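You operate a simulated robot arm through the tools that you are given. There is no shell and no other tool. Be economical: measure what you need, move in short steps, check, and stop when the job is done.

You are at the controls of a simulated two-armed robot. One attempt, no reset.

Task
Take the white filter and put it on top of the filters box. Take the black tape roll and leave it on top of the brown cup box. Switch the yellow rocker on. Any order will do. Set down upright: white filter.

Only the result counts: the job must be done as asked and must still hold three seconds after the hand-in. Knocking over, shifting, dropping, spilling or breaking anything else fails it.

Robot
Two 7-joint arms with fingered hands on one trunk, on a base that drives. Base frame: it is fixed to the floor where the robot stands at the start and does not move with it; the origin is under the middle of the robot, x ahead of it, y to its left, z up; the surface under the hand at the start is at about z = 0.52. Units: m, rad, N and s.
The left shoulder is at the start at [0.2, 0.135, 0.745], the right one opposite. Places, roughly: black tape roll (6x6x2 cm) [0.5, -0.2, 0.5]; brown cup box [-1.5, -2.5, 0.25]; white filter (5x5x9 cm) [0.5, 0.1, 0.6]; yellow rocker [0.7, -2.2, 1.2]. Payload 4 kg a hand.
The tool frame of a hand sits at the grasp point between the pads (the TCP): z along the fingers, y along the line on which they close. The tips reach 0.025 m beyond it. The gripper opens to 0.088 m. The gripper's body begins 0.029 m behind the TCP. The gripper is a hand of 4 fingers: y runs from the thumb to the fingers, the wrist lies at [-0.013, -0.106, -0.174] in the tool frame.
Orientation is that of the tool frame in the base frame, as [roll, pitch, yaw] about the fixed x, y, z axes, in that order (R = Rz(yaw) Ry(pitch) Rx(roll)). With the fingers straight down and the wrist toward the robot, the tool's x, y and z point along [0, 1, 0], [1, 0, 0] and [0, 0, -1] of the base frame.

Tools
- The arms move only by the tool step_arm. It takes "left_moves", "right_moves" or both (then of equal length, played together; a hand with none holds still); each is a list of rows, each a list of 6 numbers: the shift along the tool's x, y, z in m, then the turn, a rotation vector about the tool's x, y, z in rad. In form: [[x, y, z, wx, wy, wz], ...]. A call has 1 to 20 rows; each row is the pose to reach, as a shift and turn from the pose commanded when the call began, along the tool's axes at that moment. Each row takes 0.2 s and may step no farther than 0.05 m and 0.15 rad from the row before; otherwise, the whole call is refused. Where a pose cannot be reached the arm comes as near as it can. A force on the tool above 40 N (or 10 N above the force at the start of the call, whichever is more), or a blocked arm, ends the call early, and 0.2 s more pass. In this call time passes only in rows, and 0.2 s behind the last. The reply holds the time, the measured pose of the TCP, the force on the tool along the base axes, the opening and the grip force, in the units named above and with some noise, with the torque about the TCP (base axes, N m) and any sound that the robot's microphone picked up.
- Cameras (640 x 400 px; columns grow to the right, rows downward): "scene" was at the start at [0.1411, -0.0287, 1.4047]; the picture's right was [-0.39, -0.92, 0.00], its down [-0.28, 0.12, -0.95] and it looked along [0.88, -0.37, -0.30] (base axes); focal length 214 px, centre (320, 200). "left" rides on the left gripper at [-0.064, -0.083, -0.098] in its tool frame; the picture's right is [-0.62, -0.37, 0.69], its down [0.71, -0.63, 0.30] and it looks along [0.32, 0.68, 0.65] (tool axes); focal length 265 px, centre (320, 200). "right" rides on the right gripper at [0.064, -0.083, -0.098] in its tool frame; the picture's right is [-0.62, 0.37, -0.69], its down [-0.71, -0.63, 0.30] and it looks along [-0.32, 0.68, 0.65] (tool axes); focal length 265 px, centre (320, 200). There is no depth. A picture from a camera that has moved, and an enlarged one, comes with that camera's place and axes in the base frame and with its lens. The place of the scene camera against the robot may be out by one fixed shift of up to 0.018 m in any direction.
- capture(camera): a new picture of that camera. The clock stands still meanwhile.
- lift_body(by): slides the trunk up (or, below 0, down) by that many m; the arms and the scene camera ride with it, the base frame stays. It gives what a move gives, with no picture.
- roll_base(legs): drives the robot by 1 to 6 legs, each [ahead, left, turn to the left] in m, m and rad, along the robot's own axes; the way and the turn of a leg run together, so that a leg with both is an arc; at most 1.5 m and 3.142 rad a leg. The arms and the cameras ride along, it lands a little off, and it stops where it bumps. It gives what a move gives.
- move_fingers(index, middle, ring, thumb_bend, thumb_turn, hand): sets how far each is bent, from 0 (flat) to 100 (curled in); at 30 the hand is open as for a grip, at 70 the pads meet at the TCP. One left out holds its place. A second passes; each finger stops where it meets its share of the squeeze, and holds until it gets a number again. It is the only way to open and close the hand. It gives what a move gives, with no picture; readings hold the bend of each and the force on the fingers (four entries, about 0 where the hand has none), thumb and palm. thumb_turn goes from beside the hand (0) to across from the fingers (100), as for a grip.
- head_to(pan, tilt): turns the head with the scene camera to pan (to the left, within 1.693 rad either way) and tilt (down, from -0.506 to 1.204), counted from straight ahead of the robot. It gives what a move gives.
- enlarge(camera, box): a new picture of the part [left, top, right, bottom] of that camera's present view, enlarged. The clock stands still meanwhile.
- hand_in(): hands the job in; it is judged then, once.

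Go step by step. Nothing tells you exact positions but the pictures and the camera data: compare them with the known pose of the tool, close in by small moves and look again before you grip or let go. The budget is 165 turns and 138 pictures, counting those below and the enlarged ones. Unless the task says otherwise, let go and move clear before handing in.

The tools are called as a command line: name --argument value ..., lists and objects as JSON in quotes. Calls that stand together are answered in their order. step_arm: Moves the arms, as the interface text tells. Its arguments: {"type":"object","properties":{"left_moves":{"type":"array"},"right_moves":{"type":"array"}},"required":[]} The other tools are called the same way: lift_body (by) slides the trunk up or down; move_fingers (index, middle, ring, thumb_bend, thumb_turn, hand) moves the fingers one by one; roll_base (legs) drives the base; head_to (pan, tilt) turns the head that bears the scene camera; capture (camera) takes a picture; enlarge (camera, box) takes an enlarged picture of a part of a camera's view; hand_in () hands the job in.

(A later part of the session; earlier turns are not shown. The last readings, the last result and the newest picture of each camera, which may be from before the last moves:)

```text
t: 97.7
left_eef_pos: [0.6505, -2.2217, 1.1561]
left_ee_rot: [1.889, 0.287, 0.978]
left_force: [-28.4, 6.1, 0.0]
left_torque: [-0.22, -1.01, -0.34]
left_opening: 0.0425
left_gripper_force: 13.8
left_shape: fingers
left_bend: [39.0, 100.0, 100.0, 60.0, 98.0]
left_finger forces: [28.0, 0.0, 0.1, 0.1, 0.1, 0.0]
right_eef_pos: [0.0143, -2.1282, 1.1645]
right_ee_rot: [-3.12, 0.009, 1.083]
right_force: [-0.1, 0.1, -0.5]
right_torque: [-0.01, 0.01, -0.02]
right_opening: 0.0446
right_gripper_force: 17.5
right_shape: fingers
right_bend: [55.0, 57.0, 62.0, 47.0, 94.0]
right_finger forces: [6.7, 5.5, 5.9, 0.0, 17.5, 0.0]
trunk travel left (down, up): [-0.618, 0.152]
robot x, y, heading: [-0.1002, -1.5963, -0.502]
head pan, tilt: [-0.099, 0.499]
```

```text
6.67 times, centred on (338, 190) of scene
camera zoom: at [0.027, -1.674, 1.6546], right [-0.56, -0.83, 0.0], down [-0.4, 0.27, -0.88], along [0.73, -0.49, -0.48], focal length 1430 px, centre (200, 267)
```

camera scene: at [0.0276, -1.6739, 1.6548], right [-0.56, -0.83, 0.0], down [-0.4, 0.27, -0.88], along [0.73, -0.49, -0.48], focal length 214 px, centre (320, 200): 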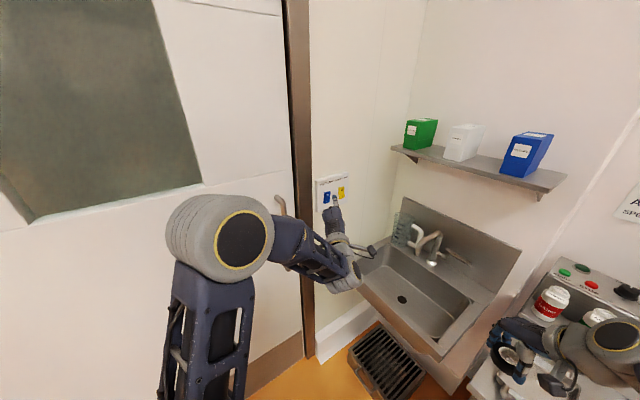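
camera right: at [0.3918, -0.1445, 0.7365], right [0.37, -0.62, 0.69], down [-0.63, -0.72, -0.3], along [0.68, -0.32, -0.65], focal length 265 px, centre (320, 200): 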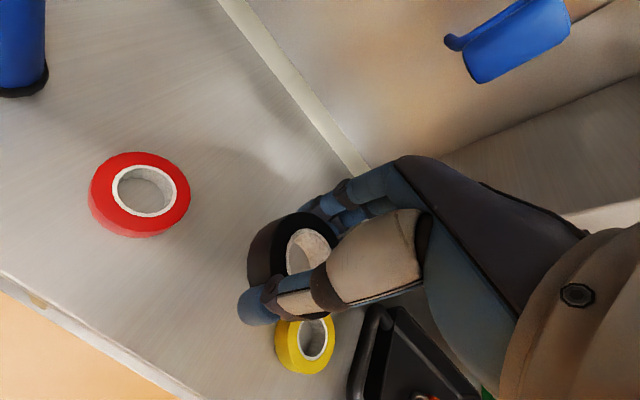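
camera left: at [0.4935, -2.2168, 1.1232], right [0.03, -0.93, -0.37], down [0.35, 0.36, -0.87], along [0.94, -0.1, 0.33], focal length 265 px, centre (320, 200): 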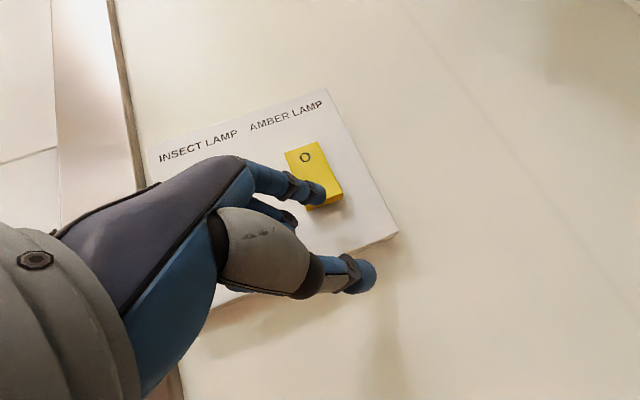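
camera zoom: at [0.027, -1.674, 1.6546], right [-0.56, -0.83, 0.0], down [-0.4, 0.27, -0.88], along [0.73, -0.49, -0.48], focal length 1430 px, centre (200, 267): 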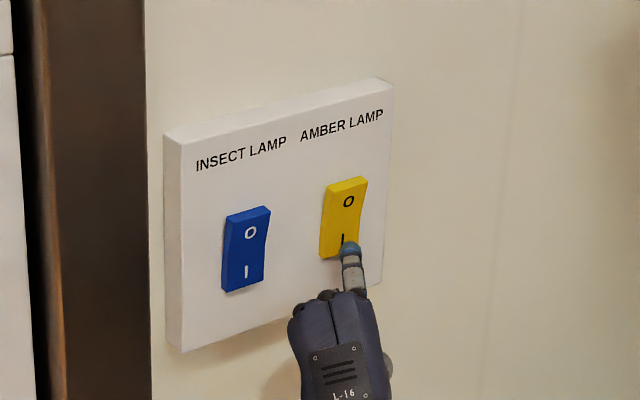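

A click was heard and the rocker has tipped to I. I withdraw the hand along −x and back along the approach, then verify.

step_arm --left_moves '[[-0.0106, -0.0083, -0.0148, 0, 0, 0], [-0.026, -0.021, -0.037, 0, 0, 0], [-0.02, -0.005, -0.077, 0, 0, 0], [-0.012, 0.009, -0.117, 0, 0, 0], [-0.004, 0.024, -0.157, 0, 0, 0], [0.004, 0.038, -0.197, 0, 0, 0], [0.012, 0.053, -0.237, 0, 0, 0], [0.02, 0.067, -0.277, 0, 0, 0]]'

enlarge --camera "scene" --box '[290, 160, 386, 220]'

```text
t: 99.5
left_eef_pos: [0.4878, -2.0318, 1.2932]
left_ee_rot: [1.891, 0.288, 0.984]
left_force: [0.2, 0.1, 0.4]
left_torque: [-0.01, 0.03, -0.01]
left_opening: 0.047
left_gripper_force: 0.1
left_shape: fingers
left_bend: [35.0, 100.0, 100.0, 60.0, 98.0]
left_finger forces: [0.1, 0.1, 0.0, 0.0, 0.0, 0.0]
right_eef_pos: [0.0162, -2.1288, 1.1656]
right_ee_rot: [-3.12, 0.006, 1.082]
right_force: [0.5, -0.5, 0.5]
right_torque: [0.0, 0.0, 0.01]
right_opening: 0.0449
right_gripper_force: 17.5
right_shape: fingers
right_bend: [55.0, 57.0, 62.0, 47.0, 94.0]
right_finger forces: [6.7, 5.5, 5.8, 0.0, 17.6, 0.0]
trunk travel left (down, up): [-0.618, 0.152]
robot x, y, heading: [-0.097, -1.6018, -0.493]
head pan, tilt: [-0.099, 0.499]
```

```text
6.67 times, centred on (338, 190) of scene
camera zoom: at [0.0276, -1.6742, 1.6546], right [-0.56, -0.83, 0.0], down [-0.4, 0.27, -0.88], along [0.73, -0.49, -0.48], focal length 1430 px, centre (200, 267)
```

zoom: 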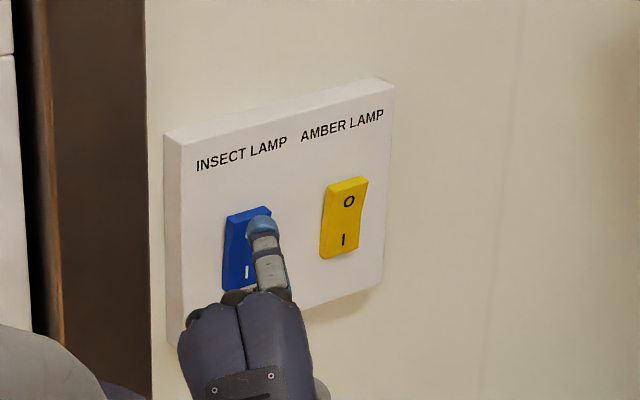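

The yellow rocker is on and the blue one is unchanged. Now I back off, retract the left arm a little, and turn to face the bench row with the CUPS box.

roll_base --legs '[[-0.4, 0, 0]]'

step_arm --left_moves '[[0, 0.01, -0.04, 0, 0, 0], [0, 0.02, -0.08, 0, 0, 0], [0, 0.03, -0.12, 0, 0, 0]]'

roll_base --legs '[[0, 0, -1.077]]'

head_to --pan -0.6 --tilt 0.5

capture --camera "scene"

```text
t: 102.0
left_eef_pos: [0.1378, -1.8404, 1.292]
left_ee_rot: [1.891, 0.288, 0.991]
left_force: [0.3, 0.3, 0.7]
left_torque: [0.0, 0.0, -0.05]
left_opening: 0.0471
left_gripper_force: 0.0
left_shape: fingers
left_bend: [35.0, 100.0, 100.0, 60.0, 98.0]
left_finger forces: [0.0, 0.0, 0.0, 0.1, 0.0, 0.0]
right_eef_pos: [-0.3347, -1.9394, 1.1653]
right_ee_rot: [-3.118, 0.006, 1.09]
right_force: [0.2, 1.3, -0.4]
right_torque: [-0.01, -0.02, 0.0]
right_opening: 0.0447
right_gripper_force: 17.6
right_shape: fingers
right_bend: [55.0, 57.0, 62.0, 47.0, 94.0]
right_finger forces: [6.7, 5.5, 5.9, 0.0, 17.6, 0.1]
trunk travel left (down, up): [-0.618, 0.152]
robot x, y, heading: [-0.4511, -1.4122, -0.494]
head pan, tilt: [-0.099, 0.499]
```

```text
t: 102.8
left_eef_pos: [0.059, -1.7679, 1.3573]
left_ee_rot: [1.892, 0.289, 0.989]
left_force: [0.0, -0.2, 0.7]
left_torque: [0.03, -0.01, 0.02]
left_opening: 0.0473
left_gripper_force: 0.1
left_shape: fingers
left_bend: [35.0, 100.0, 100.0, 60.0, 98.0]
left_finger forces: [0.0, 0.0, 0.0, 0.0, 0.1, 0.0]
right_eef_pos: [-0.3341, -1.9388, 1.165]
right_ee_rot: [-3.119, 0.008, 1.09]
right_force: [-0.6, 0.5, 0.0]
right_torque: [-0.03, 0.03, 0.02]
right_opening: 0.0446
right_gripper_force: 18.3
right_shape: fingers
right_bend: [55.0, 57.0, 62.0, 47.0, 94.0]
right_finger forces: [6.6, 5.5, 5.9, 0.0, 17.6, 0.1]
trunk travel left (down, up): [-0.618, 0.152]
robot x, y, heading: [-0.4518, -1.413, -0.488]
head pan, tilt: [-0.099, 0.499]
```

```text
t: 105.9
left_eef_pos: [-0.5285, -2.0288, 1.357]
left_ee_rot: [1.892, 0.289, -0.096]
left_force: [-0.4, -0.8, 0.1]
left_torque: [-0.01, 0.0, -0.02]
left_opening: 0.0469
left_gripper_force: 0.0
left_shape: fingers
left_bend: [35.0, 100.0, 100.0, 60.0, 98.0]
left_finger forces: [0.1, 0.1, 0.1, 0.0, 0.0, 0.0]
right_eef_pos: [-0.862, -1.759, 1.165]
right_ee_rot: [-3.119, 0.006, 0.003]
right_force: [0.2, 0.3, -0.2]
right_torque: [0.02, -0.02, 0.0]
right_opening: 0.0445
right_gripper_force: 17.4
right_shape: fingers
right_bend: [56.0, 57.0, 63.0, 47.0, 94.0]
right_finger forces: [6.6, 5.4, 5.8, 0.0, 17.1, 0.1]
trunk travel left (down, up): [-0.618, 0.152]
robot x, y, heading: [-0.4484, -1.412, -1.577]
head pan, tilt: [-0.099, 0.499]
```

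```text
t: 106.8
left_eef_pos: [-0.5284, -2.0283, 1.357]
left_ee_rot: [1.891, 0.289, -0.097]
left_force: [0.4, 0.0, -0.2]
left_torque: [0.03, 0.0, -0.02]
left_opening: 0.0472
left_gripper_force: 0.1
left_shape: fingers
left_bend: [35.0, 100.0, 100.0, 60.0, 98.0]
left_finger forces: [0.1, 0.0, 0.0, 0.0, 0.0, 0.0]
right_eef_pos: [-0.8618, -1.7589, 1.1654]
right_ee_rot: [-3.119, 0.008, 0.004]
right_force: [0.5, 0.7, 0.2]
right_torque: [0.02, -0.01, -0.01]
right_opening: 0.0447
right_gripper_force: 17.4
right_shape: fingers
right_bend: [56.0, 57.0, 63.0, 47.0, 94.0]
right_finger forces: [6.6, 5.4, 5.8, 0.1, 17.2, 0.0]
trunk travel left (down, up): [-0.618, 0.152]
robot x, y, heading: [-0.4531, -1.4128, -1.577]
head pan, tilt: [-0.6, 0.499]
```

```text
61 pictures are left
camera scene: at [-0.5069, -1.5407, 1.6547], right [-0.82, 0.57, 0.0], down [0.27, 0.4, -0.88], along [-0.5, -0.72, -0.48], focal length 214 px, centre (320, 200)
```

scene: 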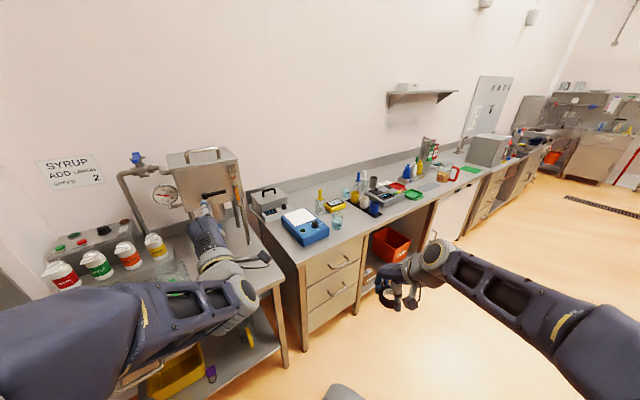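

Floor is clear. I back 0.25 m and drive right to stand in front of the CUPS shelf.

roll_base --legs '[[-0.25, 0, 0], [0, -1.03, 0]]'

lift_body --by -0.4

head_to --pan 0.0 --tilt 0.5

capture --camera "scene"

```text
t: 113.6
left_eef_pos: [-1.5787, -1.7628, 1.3567]
left_ee_rot: [1.892, 0.29, -0.115]
left_force: [1.0, 0.1, 0.0]
left_torque: [-0.02, -0.01, -0.02]
left_opening: 0.0469
left_gripper_force: 0.0
left_shape: fingers
left_bend: [35.0, 100.0, 100.0, 60.0, 98.0]
left_finger forces: [0.1, 0.0, 0.0, 0.1, 0.0, 0.0]
right_eef_pos: [-1.9067, -1.4861, 1.1645]
right_ee_rot: [-3.119, 0.006, -0.017]
right_force: [0.3, -0.3, -1.3]
right_torque: [-0.01, 0.0, 0.02]
right_opening: 0.0445
right_gripper_force: 17.3
right_shape: fingers
right_bend: [56.0, 57.0, 63.0, 47.0, 94.0]
right_finger forces: [6.6, 5.4, 6.0, 0.0, 17.3, 0.1]
trunk travel left (down, up): [-0.618, 0.152]
robot x, y, heading: [-1.4873, -1.1479, -1.601]
head pan, tilt: [-0.6, 0.499]
```

```text
t: 117.4
left_eef_pos: [-1.5782, -1.7623, 0.9558]
left_ee_rot: [1.89, 0.289, -0.118]
left_force: [-0.1, 0.5, -0.1]
left_torque: [-0.02, 0.01, -0.02]
left_opening: 0.047
left_gripper_force: 0.1
left_shape: fingers
left_bend: [35.0, 100.0, 100.0, 60.0, 98.0]
left_finger forces: [0.0, 0.0, 0.0, 0.1, 0.0, 0.0]
right_eef_pos: [-1.9074, -1.4863, 0.7642]
right_ee_rot: [-3.117, 0.008, -0.018]
right_force: [0.0, -0.7, -0.2]
right_torque: [0.01, 0.0, 0.01]
right_opening: 0.0445
right_gripper_force: 17.4
right_shape: fingers
right_bend: [56.0, 57.0, 63.0, 47.0, 94.0]
right_finger forces: [6.6, 5.3, 5.7, 0.0, 17.3, 0.0]
trunk travel left (down, up): [-0.218, 0.552]
robot x, y, heading: [-1.4893, -1.1463, -1.599]
head pan, tilt: [-0.6, 0.499]
```

```text
t: 118.4
left_eef_pos: [-1.5786, -1.7631, 0.9558]
left_ee_rot: [1.891, 0.288, -0.116]
left_force: [-0.1, 0.5, 0.1]
left_torque: [0.01, 0.02, 0.06]
left_opening: 0.0471
left_gripper_force: 0.0
left_shape: fingers
left_bend: [35.0, 100.0, 100.0, 60.0, 98.0]
left_finger forces: [0.0, 0.1, 0.1, 0.1, 0.0, 0.1]
right_eef_pos: [-1.9055, -1.4859, 0.7656]
right_ee_rot: [-3.117, 0.009, -0.017]
right_force: [-0.1, -0.3, -0.7]
right_torque: [-0.01, 0.0, 0.0]
right_opening: 0.0444
right_gripper_force: 17.5
right_shape: fingers
right_bend: [56.0, 57.0, 63.0, 47.0, 94.0]
right_finger forces: [6.6, 5.2, 5.8, 0.1, 17.2, 0.1]
trunk travel left (down, up): [-0.218, 0.552]
robot x, y, heading: [-1.4891, -1.1451, -1.599]
head pan, tilt: [0.0, 0.499]
```

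```text
60 pictures are left
camera scene: at [-1.4956, -1.2925, 1.2546], right [-1.0, 0.03, 0.0], down [0.01, 0.48, -0.88], along [-0.02, -0.88, -0.48], focal length 214 px, centre (320, 200)
```

scene: 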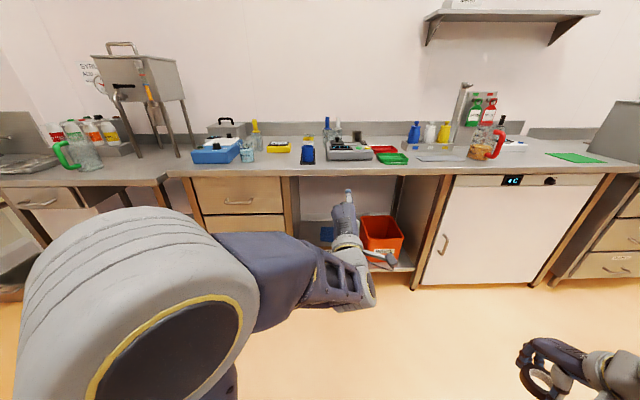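

The left arm blocks the view of the CUPS box. I swing it aside to the left and look at the shelf.

step_arm --left_moves '[[0.038, 0.014, -0.0173, 0, 0, 0], [0.076, 0.028, -0.0346, 0, 0, 0], [0.114, 0.042, -0.0519, 0, 0, 0], [0.152, 0.056, -0.0691, 0, 0, 0], [0.19, 0.07, -0.0864, 0, 0, 0], [0.228, 0.084, -0.1037, 0, 0, 0], [0.266, 0.098, -0.121, 0, 0, 0]]'

capture --camera "scene"

enlarge --camera "scene" --box '[260, 170, 460, 295]'

```text
t: 120.0
left_eef_pos: [-1.2778, -1.7097, 1.005]
left_ee_rot: [1.891, 0.29, -0.116]
left_force: [-1.0, 0.3, 0.0]
left_torque: [0.02, -0.01, 0.0]
left_opening: 0.0473
left_gripper_force: 0.2
left_shape: fingers
left_bend: [35.0, 100.0, 100.0, 60.0, 98.0]
left_finger forces: [0.1, 0.0, 0.0, 0.0, 0.0, 0.0]
left hand out of reach, approached as far as the arm can: row 3, 4, 5, 6
right_eef_pos: [-1.9063, -1.4869, 0.7652]
right_ee_rot: [-3.122, 0.008, -0.017]
right_force: [-0.3, -0.7, -0.5]
right_torque: [-0.03, 0.02, 0.03]
right_opening: 0.0445
right_gripper_force: 17.2
right_shape: fingers
right_bend: [56.0, 57.0, 63.0, 47.0, 94.0]
right_finger forces: [6.6, 5.3, 5.8, 0.1, 17.2, 0.0]
trunk travel left (down, up): [-0.218, 0.552]
robot x, y, heading: [-1.489, -1.1475, -1.596]
head pan, tilt: [0.0, 0.499]
```

```text
59 pictures are left
camera scene: at [-1.4956, -1.2925, 1.2547], right [-1.0, 0.03, 0.0], down [0.01, 0.48, -0.88], along [-0.02, -0.88, -0.48], focal length 214 px, centre (320, 200)
```

scene: 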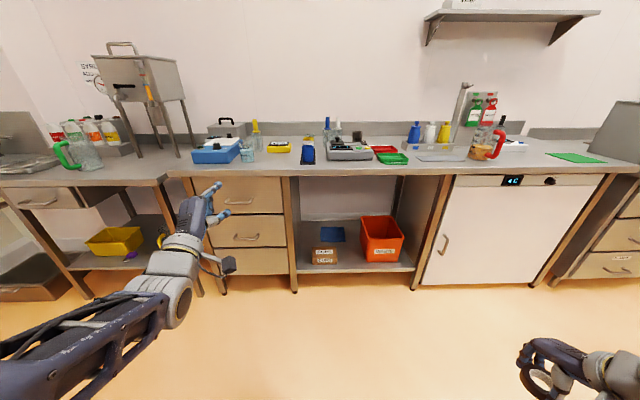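

```text
3.20 times, centred on (360, 232) of scene
camera zoom: at [-1.4956, -1.2925, 1.2547], right [-1.0, 0.03, 0.0], down [0.01, 0.48, -0.88], along [-0.02, -0.88, -0.48], focal length 686 px, centre (192, 96)
```

zoom: 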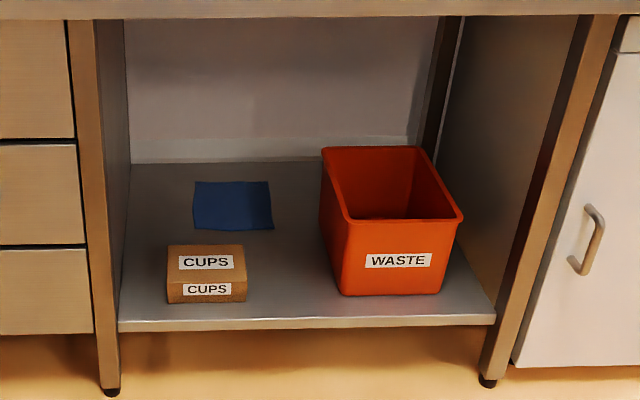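

The CUPS box top is about x -1.634…-1.473, y -2.313…-2.418, z≈0.28, with plenty of headroom under the bench. I retract the left hand and drive forward 0.45 m.

step_arm --left_moves '[[-0.0105, 0.0125, -0.0355, 0, 0, 0], [-0.021, 0.025, -0.071, 0, 0, 0], [-0.0315, 0.0375, -0.1065, 0, 0, 0], [-0.042, 0.05, -0.142, 0, 0, 0]]'

roll_base --legs '[[0.45, 0, 0.027]]'

head_to --pan -0.1 --tilt 0.75

capture --camera "scene"

```text
t: 121.0
left_eef_pos: [-1.2979, -1.6695, 1.04]
left_ee_rot: [2.105, 0.251, -0.063]
left_force: [0.8, -0.1, -0.1]
left_torque: [0.0, 0.03, 0.04]
left_opening: 0.047
left_gripper_force: 0.3
left_shape: fingers
left_bend: [35.0, 100.0, 100.0, 60.0, 98.0]
left_finger forces: [0.1, 0.1, 0.0, 0.1, 0.0, 0.1]
right_eef_pos: [-1.9064, -1.4859, 0.7627]
right_ee_rot: [-3.12, 0.006, -0.019]
right_force: [-0.4, 0.1, -0.6]
right_torque: [-0.03, -0.02, 0.01]
right_opening: 0.0445
right_gripper_force: 17.1
right_shape: fingers
right_bend: [56.0, 57.0, 63.0, 47.0, 94.0]
right_finger forces: [6.6, 5.3, 5.9, 0.0, 17.4, 0.0]
trunk travel left (down, up): [-0.218, 0.552]
robot x, y, heading: [-1.4878, -1.149, -1.596]
head pan, tilt: [0.0, 0.499]
stopped in row 4 (left hand): the arm was blocked; the commanded pose is now the measured one
```

```text
t: 123.7
left_eef_pos: [-1.2878, -2.1179, 1.0415]
left_ee_rot: [2.101, 0.254, -0.034]
left_force: [0.4, -0.4, 0.2]
left_torque: [0.02, -0.01, -0.02]
left_opening: 0.0471
left_gripper_force: 0.1
left_shape: fingers
left_bend: [35.0, 100.0, 100.0, 60.0, 98.0]
left_finger forces: [0.1, 0.0, 0.1, 0.1, 0.0, 0.1]
right_eef_pos: [-1.9021, -1.9516, 0.7633]
right_ee_rot: [-3.119, 0.007, 0.009]
right_force: [0.0, -0.1, 0.1]
right_torque: [-0.03, -0.01, -0.01]
right_opening: 0.0444
right_gripper_force: 17.0
right_shape: fingers
right_bend: [56.0, 57.0, 63.0, 47.0, 94.0]
right_finger forces: [6.7, 5.2, 5.9, 0.0, 17.4, 0.0]
trunk travel left (down, up): [-0.218, 0.552]
robot x, y, heading: [-1.496, -1.6004, -1.57]
head pan, tilt: [0.0, 0.499]
```

```text
t: 124.5
left_eef_pos: [-1.2896, -2.1186, 1.0414]
left_ee_rot: [2.104, 0.251, -0.034]
left_force: [-0.5, -0.1, 0.0]
left_torque: [-0.02, 0.0, -0.01]
left_opening: 0.0471
left_gripper_force: 0.2
left_shape: fingers
left_bend: [35.0, 100.0, 100.0, 60.0, 98.0]
left_finger forces: [0.1, 0.0, 0.0, 0.0, 0.0, 0.0]
right_eef_pos: [-1.9027, -1.9519, 0.7647]
right_ee_rot: [-3.121, 0.006, 0.008]
right_force: [0.2, 0.3, 0.3]
right_torque: [-0.03, -0.01, 0.03]
right_opening: 0.0442
right_gripper_force: 17.4
right_shape: fingers
right_bend: [56.0, 57.0, 63.0, 47.0, 94.0]
right_finger forces: [6.7, 5.4, 6.0, 0.0, 17.3, 0.1]
trunk travel left (down, up): [-0.218, 0.552]
robot x, y, heading: [-1.4947, -1.5996, -1.571]
head pan, tilt: [-0.099, 0.75]
```

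```text
57 pictures are left
camera scene: at [-1.506, -1.7394, 1.2327], right [-1.0, 0.1, 0.0], down [0.07, 0.68, -0.73], along [-0.07, -0.73, -0.68], focal length 214 px, centre (320, 200)
```

scene: 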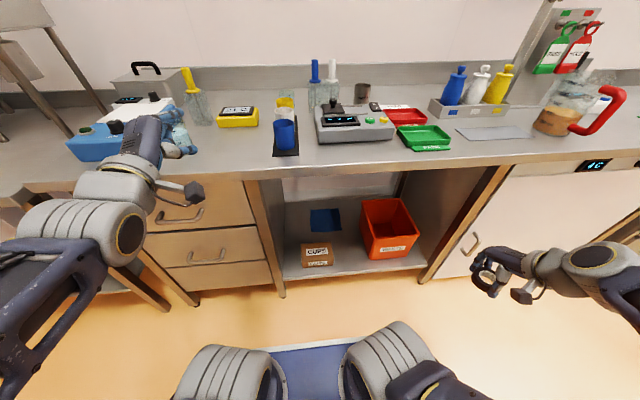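

The view is good. I bring the right hand down and inward in front of the shelf opening, to about (-1.553, -2.08, 0.43).

step_arm --right_moves '[[0.032, 0.0116, 0.0304, 0, 0, 0], [0.0635, 0.0233, 0.0607, 0, 0, 0], [0.0952, 0.035, 0.0911, 0, 0, 0], [0.127, 0.0465, 0.1215, 0, 0, 0], [0.159, 0.058, 0.1518, 0, 0, 0], [0.19, 0.07, 0.182, 0, 0, 0], [0.222, 0.0815, 0.2125, 0, 0, 0], [0.254, 0.093, 0.243, 0, 0, 0], [0.286, 0.105, 0.273, 0, 0, 0], [0.317, 0.1165, 0.3036, 0, 0, 0], [0.349, 0.128, 0.334, 0, 0, 0]]'

capture --camera "scene"

capture --camera "right"

```text
t: 126.9
left_eef_pos: [-1.2895, -2.1184, 1.041]
left_ee_rot: [2.106, 0.252, -0.029]
left_force: [-1.0, -0.1, 0.0]
left_torque: [0.0, 0.05, 0.03]
left_opening: 0.0471
left_gripper_force: 0.2
left_shape: fingers
left_bend: [35.0, 100.0, 100.0, 60.0, 98.0]
left_finger forces: [0.0, 0.1, 0.0, 0.0, 0.0, 0.0]
right_eef_pos: [-1.6268, -2.1234, 0.4299]
right_ee_rot: [-3.12, 0.007, 0.008]
right_force: [0.6, 1.3, 0.1]
right_torque: [-0.01, 0.02, -0.01]
right_opening: 0.0436
right_gripper_force: 16.8
right_shape: fingers
right_bend: [56.0, 57.0, 63.0, 47.0, 94.0]
right_finger forces: [6.3, 5.0, 6.0, 0.0, 16.0, 0.0]
right hand out of reach, approached as far as the arm can: row 2, 3, 4, 5, 6, 7, 8, 9, 10, 11
trunk travel left (down, up): [-0.218, 0.552]
robot x, y, heading: [-1.4958, -1.6026, -1.571]
head pan, tilt: [-0.099, 0.75]
```

```text
56 pictures are left
camera scene: at [-1.5058, -1.7391, 1.2327], right [-1.0, 0.1, 0.0], down [0.07, 0.68, -0.73], along [-0.07, -0.73, -0.68], focal length 214 px, centre (320, 200)
```

scene: 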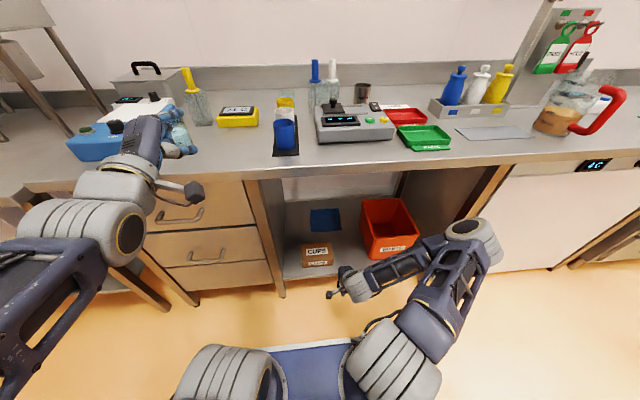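

```text
55 pictures are left
camera right: at [-1.5616, -2.042, 0.5288], right [-0.61, -0.39, 0.69], down [-0.72, 0.63, -0.29], along [-0.32, -0.67, -0.67], focal length 265 px, centre (320, 200)
```

right: 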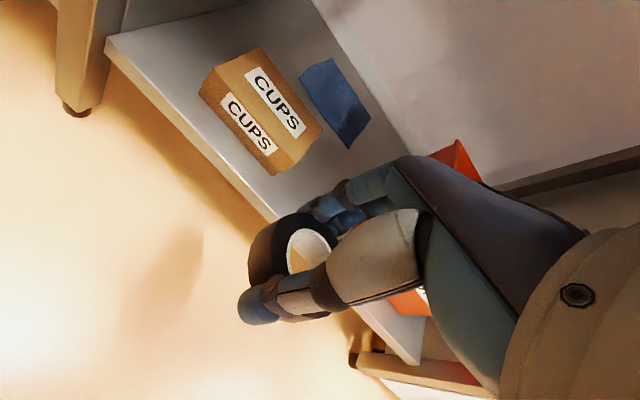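

The arm can't quite reach that far inward, so I shift the base 0.10 m left and re-look from the hand camera.

roll_base --legs '[[0, 0.11, 0]]'

capture --camera "right"

```text
t: 128.1
left_eef_pos: [-1.1797, -2.1164, 1.041]
left_ee_rot: [2.107, 0.252, -0.033]
left_force: [0.4, 0.7, 0.9]
left_torque: [0.05, 0.0, -0.03]
left_opening: 0.0472
left_gripper_force: 0.2
left_shape: fingers
left_bend: [35.0, 100.0, 100.0, 60.0, 98.0]
left_finger forces: [0.0, 0.0, 0.1, 0.1, 0.0, 0.0]
right_eef_pos: [-1.5185, -2.1229, 0.4301]
right_ee_rot: [-3.12, 0.006, 0.009]
right_force: [-0.2, -0.4, 0.5]
right_torque: [0.01, 0.02, -0.01]
right_opening: 0.0439
right_gripper_force: 16.5
right_shape: fingers
right_bend: [56.0, 57.0, 63.0, 47.0, 94.0]
right_finger forces: [6.4, 5.0, 6.0, 0.0, 16.0, 0.0]
trunk travel left (down, up): [-0.218, 0.552]
robot x, y, heading: [-1.3822, -1.6036, -1.567]
head pan, tilt: [-0.099, 0.75]
```

```text
54 pictures are left
camera right: at [-1.4534, -2.042, 0.5289], right [-0.61, -0.39, 0.69], down [-0.72, 0.63, -0.29], along [-0.32, -0.67, -0.67], focal length 265 px, centre (320, 200)
```

right: 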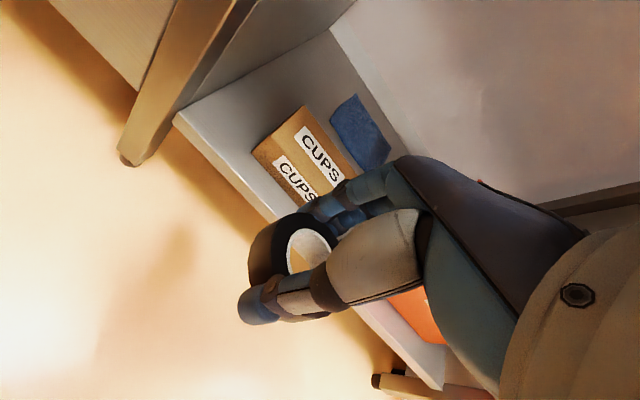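

The box-top label is at about (-1.532, -2.357). I move a little forward to check how the arm responds.

step_arm --right_moves '[[0, 0.04, 0, 0, 0, 0], [0, 0.08, 0, 0, 0, 0]]'

capture --camera "right"

```text
t: 128.7
left_eef_pos: [-1.1819, -2.1171, 1.0404]
left_ee_rot: [2.109, 0.253, -0.036]
left_force: [0.2, -0.2, 0.4]
left_torque: [-0.02, -0.01, 0.01]
left_opening: 0.047
left_gripper_force: 0.1
left_shape: fingers
left_bend: [35.0, 100.0, 100.0, 60.0, 98.0]
left_finger forces: [0.1, 0.0, 0.1, 0.0, 0.0, 0.0]
right_eef_pos: [-1.5259, -2.2003, 0.434]
right_ee_rot: [-3.121, 0.005, 0.009]
right_force: [0.3, -0.5, 0.6]
right_torque: [0.01, -0.02, 0.0]
right_opening: 0.0436
right_gripper_force: 17.6
right_shape: fingers
right_bend: [56.0, 57.0, 63.0, 47.0, 94.0]
right_finger forces: [6.3, 5.0, 5.8, 0.0, 15.9, 0.1]
right hand out of reach, approached as far as the arm can: row 2
trunk travel left (down, up): [-0.218, 0.552]
robot x, y, heading: [-1.3853, -1.6015, -1.57]
head pan, tilt: [-0.099, 0.75]
```

```text
53 pictures are left
camera right: at [-1.4605, -2.1197, 0.5331], right [-0.61, -0.39, 0.69], down [-0.72, 0.63, -0.29], along [-0.32, -0.67, -0.67], focal length 265 px, centre (320, 200)
```

right: 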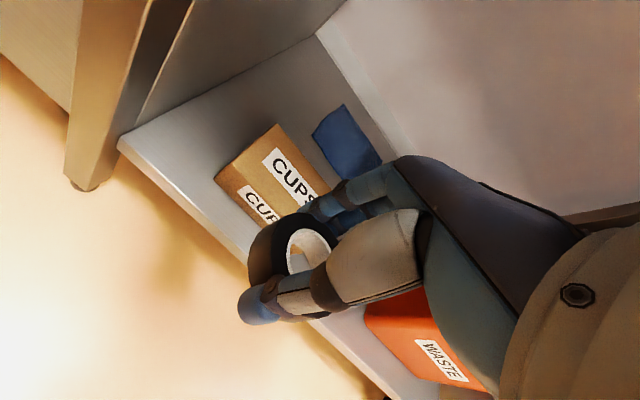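

The arm is near a joint limit on the inner side. I shift the base another 0.10 m left so the target lies more to the right arm's own side.

roll_base --legs '[[0, 0.1, 0]]'

step_arm --right_moves '[[-0.04, 0.0, 0, 0, 0, 0], [-0.08, 0.0, 0, 0, 0, 0], [-0.11, 0.0, 0, 0, 0, 0]]'

capture --camera "right"

capture --camera "scene"

```text
t: 129.8
left_eef_pos: [-1.0781, -2.1172, 1.0404]
left_ee_rot: [2.108, 0.251, -0.032]
left_force: [0.4, 0.6, -0.2]
left_torque: [0.0, -0.02, 0.02]
left_opening: 0.0475
left_gripper_force: 0.0
left_shape: fingers
left_bend: [35.0, 100.0, 100.0, 60.0, 98.0]
left_finger forces: [0.0, 0.1, 0.1, 0.0, 0.0, 0.0]
right_eef_pos: [-1.4236, -2.2014, 0.4334]
right_ee_rot: [-3.12, 0.005, 0.01]
right_force: [-0.5, -0.6, -0.7]
right_torque: [0.04, -0.02, 0.03]
right_opening: 0.0439
right_gripper_force: 16.3
right_shape: fingers
right_bend: [56.0, 57.0, 63.0, 47.0, 94.0]
right_finger forces: [6.3, 4.8, 5.8, 0.1, 15.9, 0.0]
trunk travel left (down, up): [-0.218, 0.552]
robot x, y, heading: [-1.287, -1.5988, -1.572]
head pan, tilt: [-0.099, 0.75]
```

```text
t: 130.6
left_eef_pos: [-1.0785, -2.1175, 1.0412]
left_ee_rot: [2.107, 0.252, -0.033]
left_force: [-0.2, -1.1, 0.3]
left_torque: [-0.01, -0.01, -0.02]
left_opening: 0.047
left_gripper_force: 0.0
left_shape: fingers
left_bend: [35.0, 100.0, 100.0, 60.0, 98.0]
left_finger forces: [0.0, 0.0, 0.0, 0.0, 0.0, 0.0]
right_eef_pos: [-1.5345, -2.1998, 0.4329]
right_ee_rot: [-3.119, 0.006, 0.011]
right_force: [0.1, -0.9, -1.5]
right_torque: [0.0, 0.02, -0.02]
right_opening: 0.0438
right_gripper_force: 16.0
right_shape: fingers
right_bend: [56.0, 57.0, 63.0, 47.0, 94.0]
right_finger forces: [6.3, 4.9, 5.7, 0.1, 15.7, 0.0]
trunk travel left (down, up): [-0.218, 0.552]
robot x, y, heading: [-1.2806, -1.6044, -1.567]
head pan, tilt: [-0.099, 0.75]
```

```text
52 pictures are left
camera right: at [-1.468, -2.1187, 0.533], right [-0.61, -0.39, 0.69], down [-0.72, 0.63, -0.29], along [-0.32, -0.67, -0.67], focal length 265 px, centre (320, 200)
```

right: 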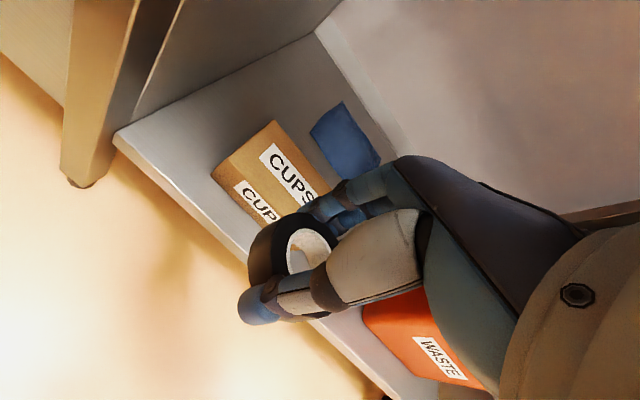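

```text
51 pictures are left
camera scene: at [-1.2957, -1.738, 1.2328], right [-1.0, 0.1, 0.0], down [0.07, 0.68, -0.73], along [-0.07, -0.73, -0.68], focal length 214 px, centre (320, 200)
```

scene: 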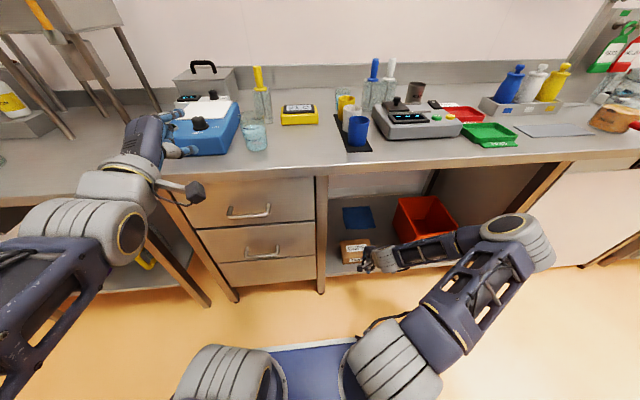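

The arm is folded with its elbow close to the right-hand leg. I back the base 0.2 m and extend the arm instead.

roll_base --legs '[[-0.2, 0, 0]]'

step_arm --right_moves '[[0, 0.05, 0, 0, 0, 0], [0, 0.1, 0, 0, 0, 0], [0, 0.15, 0, 0, 0, 0], [0, 0.2, 0, 0, 0, 0], [0, 0.24, 0, 0, 0, 0]]'

capture --camera "right"

capture --camera "scene"

```text
t: 132.2
left_eef_pos: [-1.081, -1.9185, 1.0403]
left_ee_rot: [2.108, 0.252, -0.036]
left_force: [0.0, -0.1, 0.1]
left_torque: [-0.01, 0.01, -0.03]
left_opening: 0.0471
left_gripper_force: 0.0
left_shape: fingers
left_bend: [35.0, 100.0, 100.0, 60.0, 98.0]
left_finger forces: [0.0, 0.0, 0.0, 0.1, 0.0, 0.0]
right_eef_pos: [-1.536, -1.9988, 0.4338]
right_ee_rot: [-3.121, 0.004, 0.007]
right_force: [-0.3, -1.0, -0.7]
right_torque: [-0.04, 0.03, 0.01]
right_opening: 0.0436
right_gripper_force: 16.4
right_shape: fingers
right_bend: [56.0, 57.0, 63.0, 47.0, 94.0]
right_finger forces: [6.2, 4.9, 5.9, 0.0, 15.6, 0.0]
trunk travel left (down, up): [-0.218, 0.552]
robot x, y, heading: [-1.2815, -1.4039, -1.571]
head pan, tilt: [-0.099, 0.75]
```

```text
t: 133.4
left_eef_pos: [-1.0814, -1.9186, 1.0399]
left_ee_rot: [2.111, 0.251, -0.033]
left_force: [-0.7, 0.2, -1.4]
left_torque: [0.04, 0.02, 0.0]
left_opening: 0.0473
left_gripper_force: 0.2
left_shape: fingers
left_bend: [35.0, 100.0, 100.0, 60.0, 98.0]
left_finger forces: [0.0, 0.1, 0.0, 0.0, 0.0, 0.1]
right_eef_pos: [-1.5578, -2.183, 0.4571]
right_ee_rot: [-3.121, 0.005, 0.008]
right_force: [0.4, 0.1, -0.7]
right_torque: [0.01, -0.01, 0.01]
right_opening: 0.0438
right_gripper_force: 16.0
right_shape: fingers
right_bend: [56.0, 58.0, 63.0, 47.0, 94.0]
right_finger forces: [6.2, 4.8, 5.8, 0.1, 15.6, 0.1]
right hand out of reach, approached as far as the arm can: row 4, 5
trunk travel left (down, up): [-0.218, 0.552]
robot x, y, heading: [-1.2828, -1.4057, -1.575]
head pan, tilt: [-0.099, 0.75]
```

```text
50 pictures are left
camera right: at [-1.4911, -2.1022, 0.5563], right [-0.61, -0.39, 0.69], down [-0.72, 0.63, -0.29], along [-0.32, -0.67, -0.67], focal length 265 px, centre (320, 200)
```

right: 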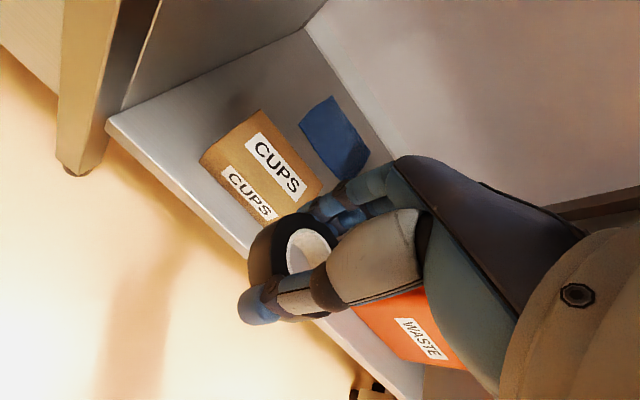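

```text
49 pictures are left
camera scene: at [-1.2962, -1.5379, 1.2329], right [-0.99, 0.1, 0.0], down [0.07, 0.68, -0.73], along [-0.07, -0.73, -0.68], focal length 214 px, centre (320, 200)
```

scene: 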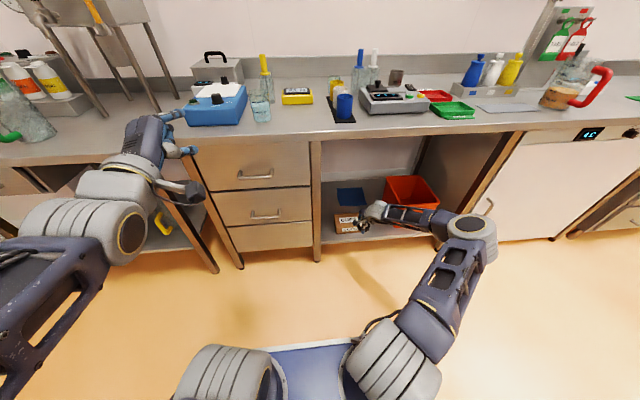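

The limit seems to be the wrist angle, so I yaw the hand 0.6 rad toward the forearm direction and move the base 0.1 m forward, then re-measure.

step_arm --right_moves '[[0, -0.01, 0, 0, 0, -0.15], [0, -0.02, 0, 0, 0, -0.3], [0, -0.02, 0, 0, 0, -0.45], [0, -0.02, 0, 0, 0, -0.6]]'

roll_base --legs '[[0.1, 0, 0]]'

capture --camera "right"

capture --camera "scene"

```text
t: 134.4
left_eef_pos: [-1.0803, -1.9189, 1.0404]
left_ee_rot: [2.11, 0.251, -0.035]
left_force: [-0.2, -0.6, -0.6]
left_torque: [0.03, 0.03, -0.01]
left_opening: 0.0474
left_gripper_force: 0.0
left_shape: fingers
left_bend: [35.0, 100.0, 100.0, 60.0, 98.0]
left_finger forces: [0.0, 0.0, 0.0, 0.0, 0.1, 0.1]
right_eef_pos: [-1.5144, -2.1335, 0.4498]
right_ee_rot: [-3.126, 0.012, 0.586]
right_force: [-0.1, 0.7, -0.7]
right_torque: [-0.01, -0.02, -0.02]
right_opening: 0.0437
right_gripper_force: 15.9
right_shape: fingers
right_bend: [56.0, 58.0, 63.0, 47.0, 94.0]
right_finger forces: [6.2, 4.8, 5.8, 0.0, 15.5, 0.0]
right hand out of reach, approached as far as the arm can: row 3, 4
trunk travel left (down, up): [-0.218, 0.552]
robot x, y, heading: [-1.2867, -1.406, -1.574]
head pan, tilt: [-0.099, 0.75]
```

```text
t: 135.6
left_eef_pos: [-1.0815, -2.0193, 1.0412]
left_ee_rot: [2.109, 0.251, -0.035]
left_force: [1.0, 0.2, 0.1]
left_torque: [-0.01, 0.0, 0.02]
left_opening: 0.0472
left_gripper_force: 0.0
left_shape: fingers
left_bend: [35.0, 100.0, 100.0, 60.0, 98.0]
left_finger forces: [0.0, 0.0, 0.1, 0.1, 0.0, 0.1]
right_eef_pos: [-1.5136, -2.233, 0.4514]
right_ee_rot: [-3.125, 0.013, 0.586]
right_force: [0.0, -0.3, -1.3]
right_torque: [0.0, 0.02, -0.01]
right_opening: 0.0437
right_gripper_force: 16.2
right_shape: fingers
right_bend: [56.0, 58.0, 63.0, 47.0, 94.0]
right_finger forces: [6.2, 4.9, 5.9, 0.1, 15.5, 0.0]
trunk travel left (down, up): [-0.218, 0.552]
robot x, y, heading: [-1.2858, -1.5035, -1.572]
head pan, tilt: [-0.099, 0.75]
```

```text
48 pictures are left
camera right: at [-1.5031, -2.1298, 0.5489], right [-0.3, -0.65, 0.69], down [-0.95, 0.13, -0.28], along [0.09, -0.74, -0.66], focal length 265 px, centre (320, 200)
```

right: 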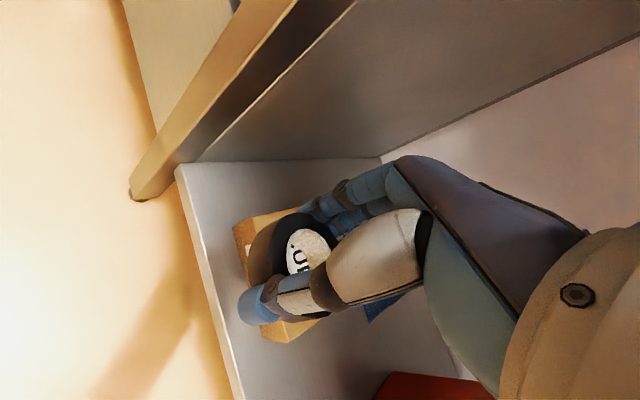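

```text
47 pictures are left
camera scene: at [-1.2964, -1.6387, 1.2328], right [-0.99, 0.1, 0.0], down [0.07, 0.68, -0.73], along [-0.07, -0.73, -0.68], focal length 214 px, centre (320, 200)
```

scene: 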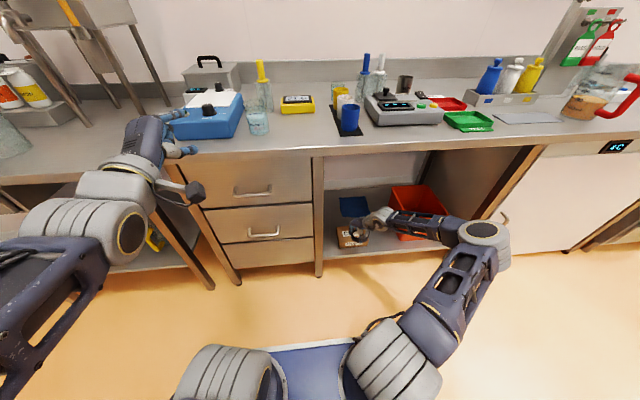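

I use the base for the remaining approach, since the arm is stiff here: 0.08 m forward and 0.02 m right, then look.

roll_base --legs '[[0.08, -0.02, 0]]'

capture --camera "right"

enlarge --camera "scene" --box '[300, 150, 540, 300]'

```text
t: 136.6
left_eef_pos: [-1.0998, -2.0978, 1.0402]
left_ee_rot: [2.11, 0.252, -0.036]
left_force: [1.3, 0.3, 0.2]
left_torque: [0.0, -0.04, 0.01]
left_opening: 0.0471
left_gripper_force: 0.2
left_shape: fingers
left_bend: [35.0, 100.0, 100.0, 60.0, 98.0]
left_finger forces: [0.1, 0.0, 0.0, 0.0, 0.1, 0.1]
right_eef_pos: [-1.5328, -2.313, 0.4507]
right_ee_rot: [-3.124, 0.012, 0.585]
right_force: [-0.1, -0.2, -0.8]
right_torque: [-0.04, -0.06, 0.01]
right_opening: 0.0439
right_gripper_force: 16.0
right_shape: fingers
right_bend: [56.0, 58.0, 63.0, 47.0, 94.0]
right_finger forces: [6.2, 4.9, 5.8, 0.0, 15.5, 0.0]
trunk travel left (down, up): [-0.218, 0.552]
robot x, y, heading: [-1.303, -1.5819, -1.571]
head pan, tilt: [-0.099, 0.75]
```

```text
46 pictures are left
camera right: at [-1.5224, -2.2095, 0.549], right [-0.3, -0.65, 0.69], down [-0.95, 0.13, -0.28], along [0.1, -0.74, -0.66], focal length 265 px, centre (320, 200)
```

right: 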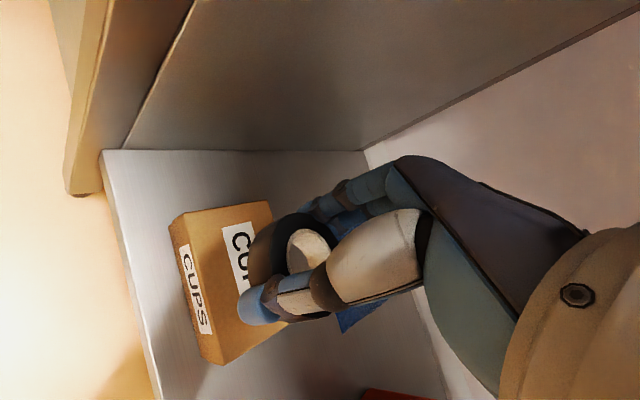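

```text
2.67 times, centred on (420, 225) of scene
camera zoom: at [-1.3164, -1.718, 1.2328], right [-1.0, 0.1, 0.0], down [0.07, 0.68, -0.73], along [-0.07, -0.73, -0.68], focal length 572 px, centre (53, 133)
```

zoom: 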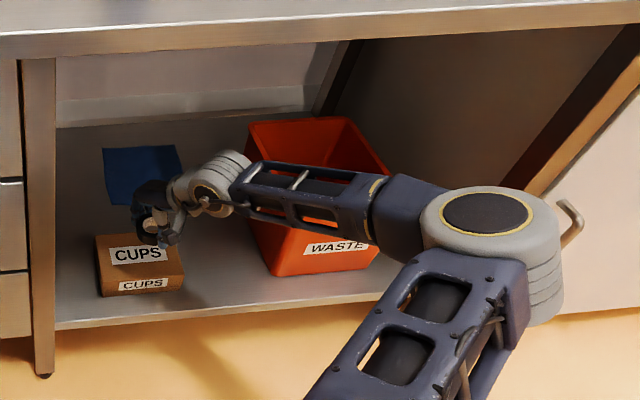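

The box centre refines to (-1.54, -2.367), and the TCP is at (-1.533, -2.313). I roll 5 cm more forward, then lower with the arm.

roll_base --legs '[[0.052, -0.007, 0]]'

step_arm --right_moves '[[0, 0, 0.03, 0, 0, 0], [0, 0, 0.06, 0, 0, 0]]'

capture --camera "right"

enlarge --camera "scene" --box '[300, 150, 540, 300]'

```text
t: 137.6
left_eef_pos: [-1.107, -2.1516, 1.0399]
left_ee_rot: [2.11, 0.251, -0.033]
left_force: [-0.3, -0.1, -0.3]
left_torque: [-0.03, -0.03, 0.03]
left_opening: 0.0472
left_gripper_force: 0.0
left_shape: fingers
left_bend: [35.0, 100.0, 100.0, 60.0, 98.0]
left_finger forces: [0.1, 0.0, 0.0, 0.0, 0.0, 0.0]
right_eef_pos: [-1.5405, -2.3652, 0.4512]
right_ee_rot: [-3.126, 0.013, 0.587]
right_force: [0.7, -0.1, 0.5]
right_torque: [-0.01, 0.01, 0.03]
right_opening: 0.0438
right_gripper_force: 15.9
right_shape: fingers
right_bend: [56.0, 58.0, 63.0, 47.0, 94.0]
right_finger forces: [6.2, 4.8, 5.7, 0.0, 15.4, 0.0]
trunk travel left (down, up): [-0.218, 0.552]
robot x, y, heading: [-1.3086, -1.6325, -1.574]
head pan, tilt: [-0.099, 0.75]
```

```text
t: 138.2
left_eef_pos: [-1.1084, -2.1507, 1.0404]
left_ee_rot: [2.112, 0.253, -0.036]
left_force: [1.2, -0.2, -0.4]
left_torque: [-0.03, 0.01, 0.03]
left_opening: 0.047
left_gripper_force: 0.1
left_shape: fingers
left_bend: [35.0, 100.0, 100.0, 60.0, 98.0]
left_finger forces: [0.1, 0.0, 0.0, 0.0, 0.0, 0.0]
right_eef_pos: [-1.5454, -2.3573, 0.3981]
right_ee_rot: [-3.125, 0.012, 0.586]
right_force: [-0.8, 0.1, 0.3]
right_torque: [0.0, 0.02, 0.03]
right_opening: 0.0435
right_gripper_force: 16.2
right_shape: fingers
right_bend: [56.0, 58.0, 63.0, 47.0, 94.0]
right_finger forces: [6.1, 4.8, 5.9, 0.0, 15.6, 0.1]
right hand out of reach, approached as far as the arm can: row 2
trunk travel left (down, up): [-0.218, 0.552]
robot x, y, heading: [-1.3101, -1.6368, -1.572]
head pan, tilt: [-0.099, 0.75]
```

```text
44 pictures are left
camera right: at [-1.5339, -2.2536, 0.4972], right [-0.3, -0.65, 0.69], down [-0.95, 0.13, -0.29], along [0.1, -0.75, -0.66], focal length 265 px, centre (320, 200)
```

right: 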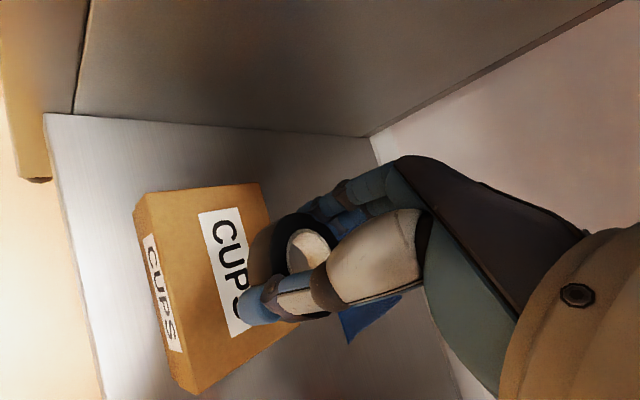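

```text
2.67 times, centred on (420, 225) of scene
camera zoom: at [-1.3236, -1.7701, 1.2329], right [-1.0, 0.1, 0.0], down [0.07, 0.68, -0.73], along [-0.07, -0.73, -0.68], focal length 572 px, centre (53, 133)
```

zoom: 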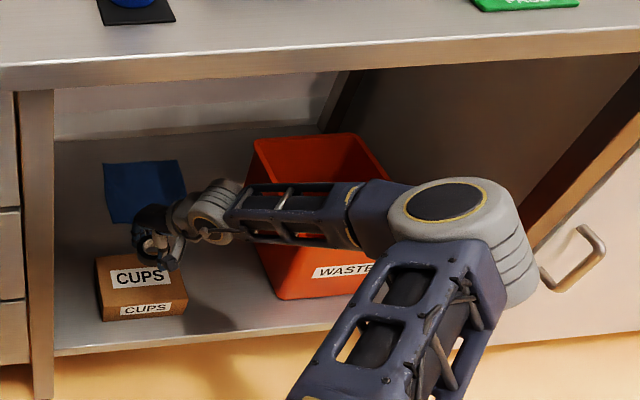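

The arm is at its downward limit too, so I use the trunk to lower. I first raise the left hand a little for bench clearance, then lower the trunk by 5 cm and look.

step_arm --left_moves '[[-0.01, 0.033, -0.02, 0, 0, 0], [-0.02, 0.066, -0.04, 0, 0, 0]]'

lift_body --by -0.05

capture --camera "right"

capture --camera "scene"

```text
t: 138.8
left_eef_pos: [-1.108, -2.1485, 1.1201]
left_ee_rot: [2.108, 0.251, -0.037]
left_force: [-0.3, 0.5, 0.4]
left_torque: [-0.01, 0.03, -0.01]
left_opening: 0.0474
left_gripper_force: 0.1
left_shape: fingers
left_bend: [35.0, 100.0, 100.0, 60.0, 98.0]
left_finger forces: [0.0, 0.1, 0.0, 0.0, 0.0, 0.0]
right_eef_pos: [-1.5448, -2.3577, 0.3988]
right_ee_rot: [-3.126, 0.011, 0.587]
right_force: [0.1, 0.8, -0.9]
right_torque: [0.02, -0.02, 0.01]
right_opening: 0.0438
right_gripper_force: 16.2
right_shape: fingers
right_bend: [56.0, 58.0, 63.0, 47.0, 94.0]
right_finger forces: [6.3, 4.8, 5.7, 0.1, 15.5, 0.0]
trunk travel left (down, up): [-0.218, 0.552]
robot x, y, heading: [-1.3083, -1.6342, -1.569]
head pan, tilt: [-0.099, 0.75]
```

```text
t: 139.7
left_eef_pos: [-1.109, -2.1505, 1.0698]
left_ee_rot: [2.11, 0.252, -0.036]
left_force: [0.1, 0.0, -0.3]
left_torque: [-0.01, 0.01, -0.02]
left_opening: 0.0472
left_gripper_force: 0.0
left_shape: fingers
left_bend: [35.0, 100.0, 100.0, 60.0, 98.0]
left_finger forces: [0.0, 0.0, 0.0, 0.0, 0.0, 0.0]
right_eef_pos: [-1.5443, -2.357, 0.35]
right_ee_rot: [-3.125, 0.012, 0.587]
right_force: [-0.7, 0.1, -0.4]
right_torque: [0.02, -0.04, 0.03]
right_opening: 0.0437
right_gripper_force: 15.9
right_shape: fingers
right_bend: [56.0, 58.0, 63.0, 47.0, 94.0]
right_finger forces: [6.2, 4.8, 5.8, 0.0, 15.5, 0.1]
trunk travel left (down, up): [-0.168, 0.602]
robot x, y, heading: [-1.3105, -1.6342, -1.57]
head pan, tilt: [-0.099, 0.75]
```

```text
42 pictures are left
camera right: at [-1.5339, -2.2534, 0.4476], right [-0.3, -0.65, 0.69], down [-0.95, 0.13, -0.29], along [0.1, -0.75, -0.66], focal length 265 px, centre (320, 200)
```

right: 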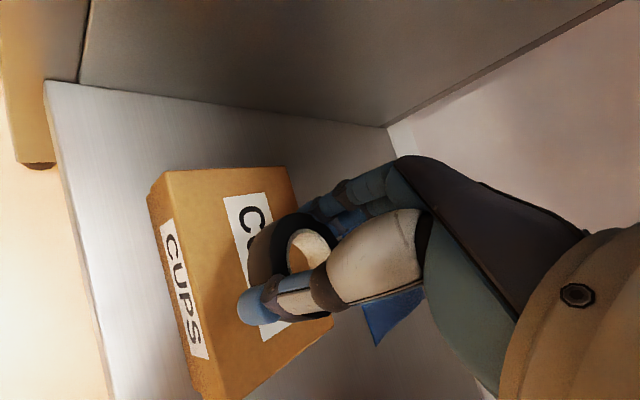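

```text
41 pictures are left
camera scene: at [-1.3236, -1.7695, 1.183], right [-1.0, 0.1, 0.0], down [0.07, 0.68, -0.73], along [-0.07, -0.73, -0.68], focal length 214 px, centre (320, 200)
```

scene: 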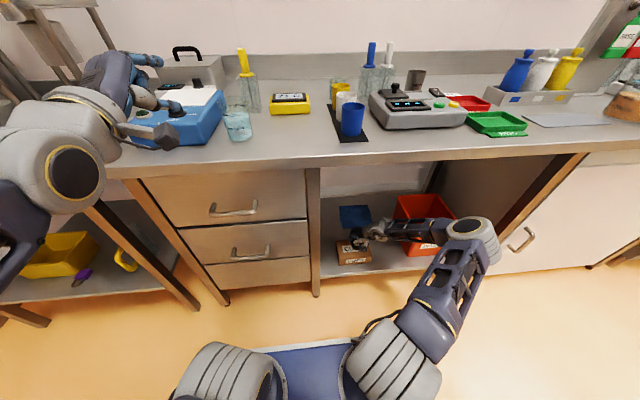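

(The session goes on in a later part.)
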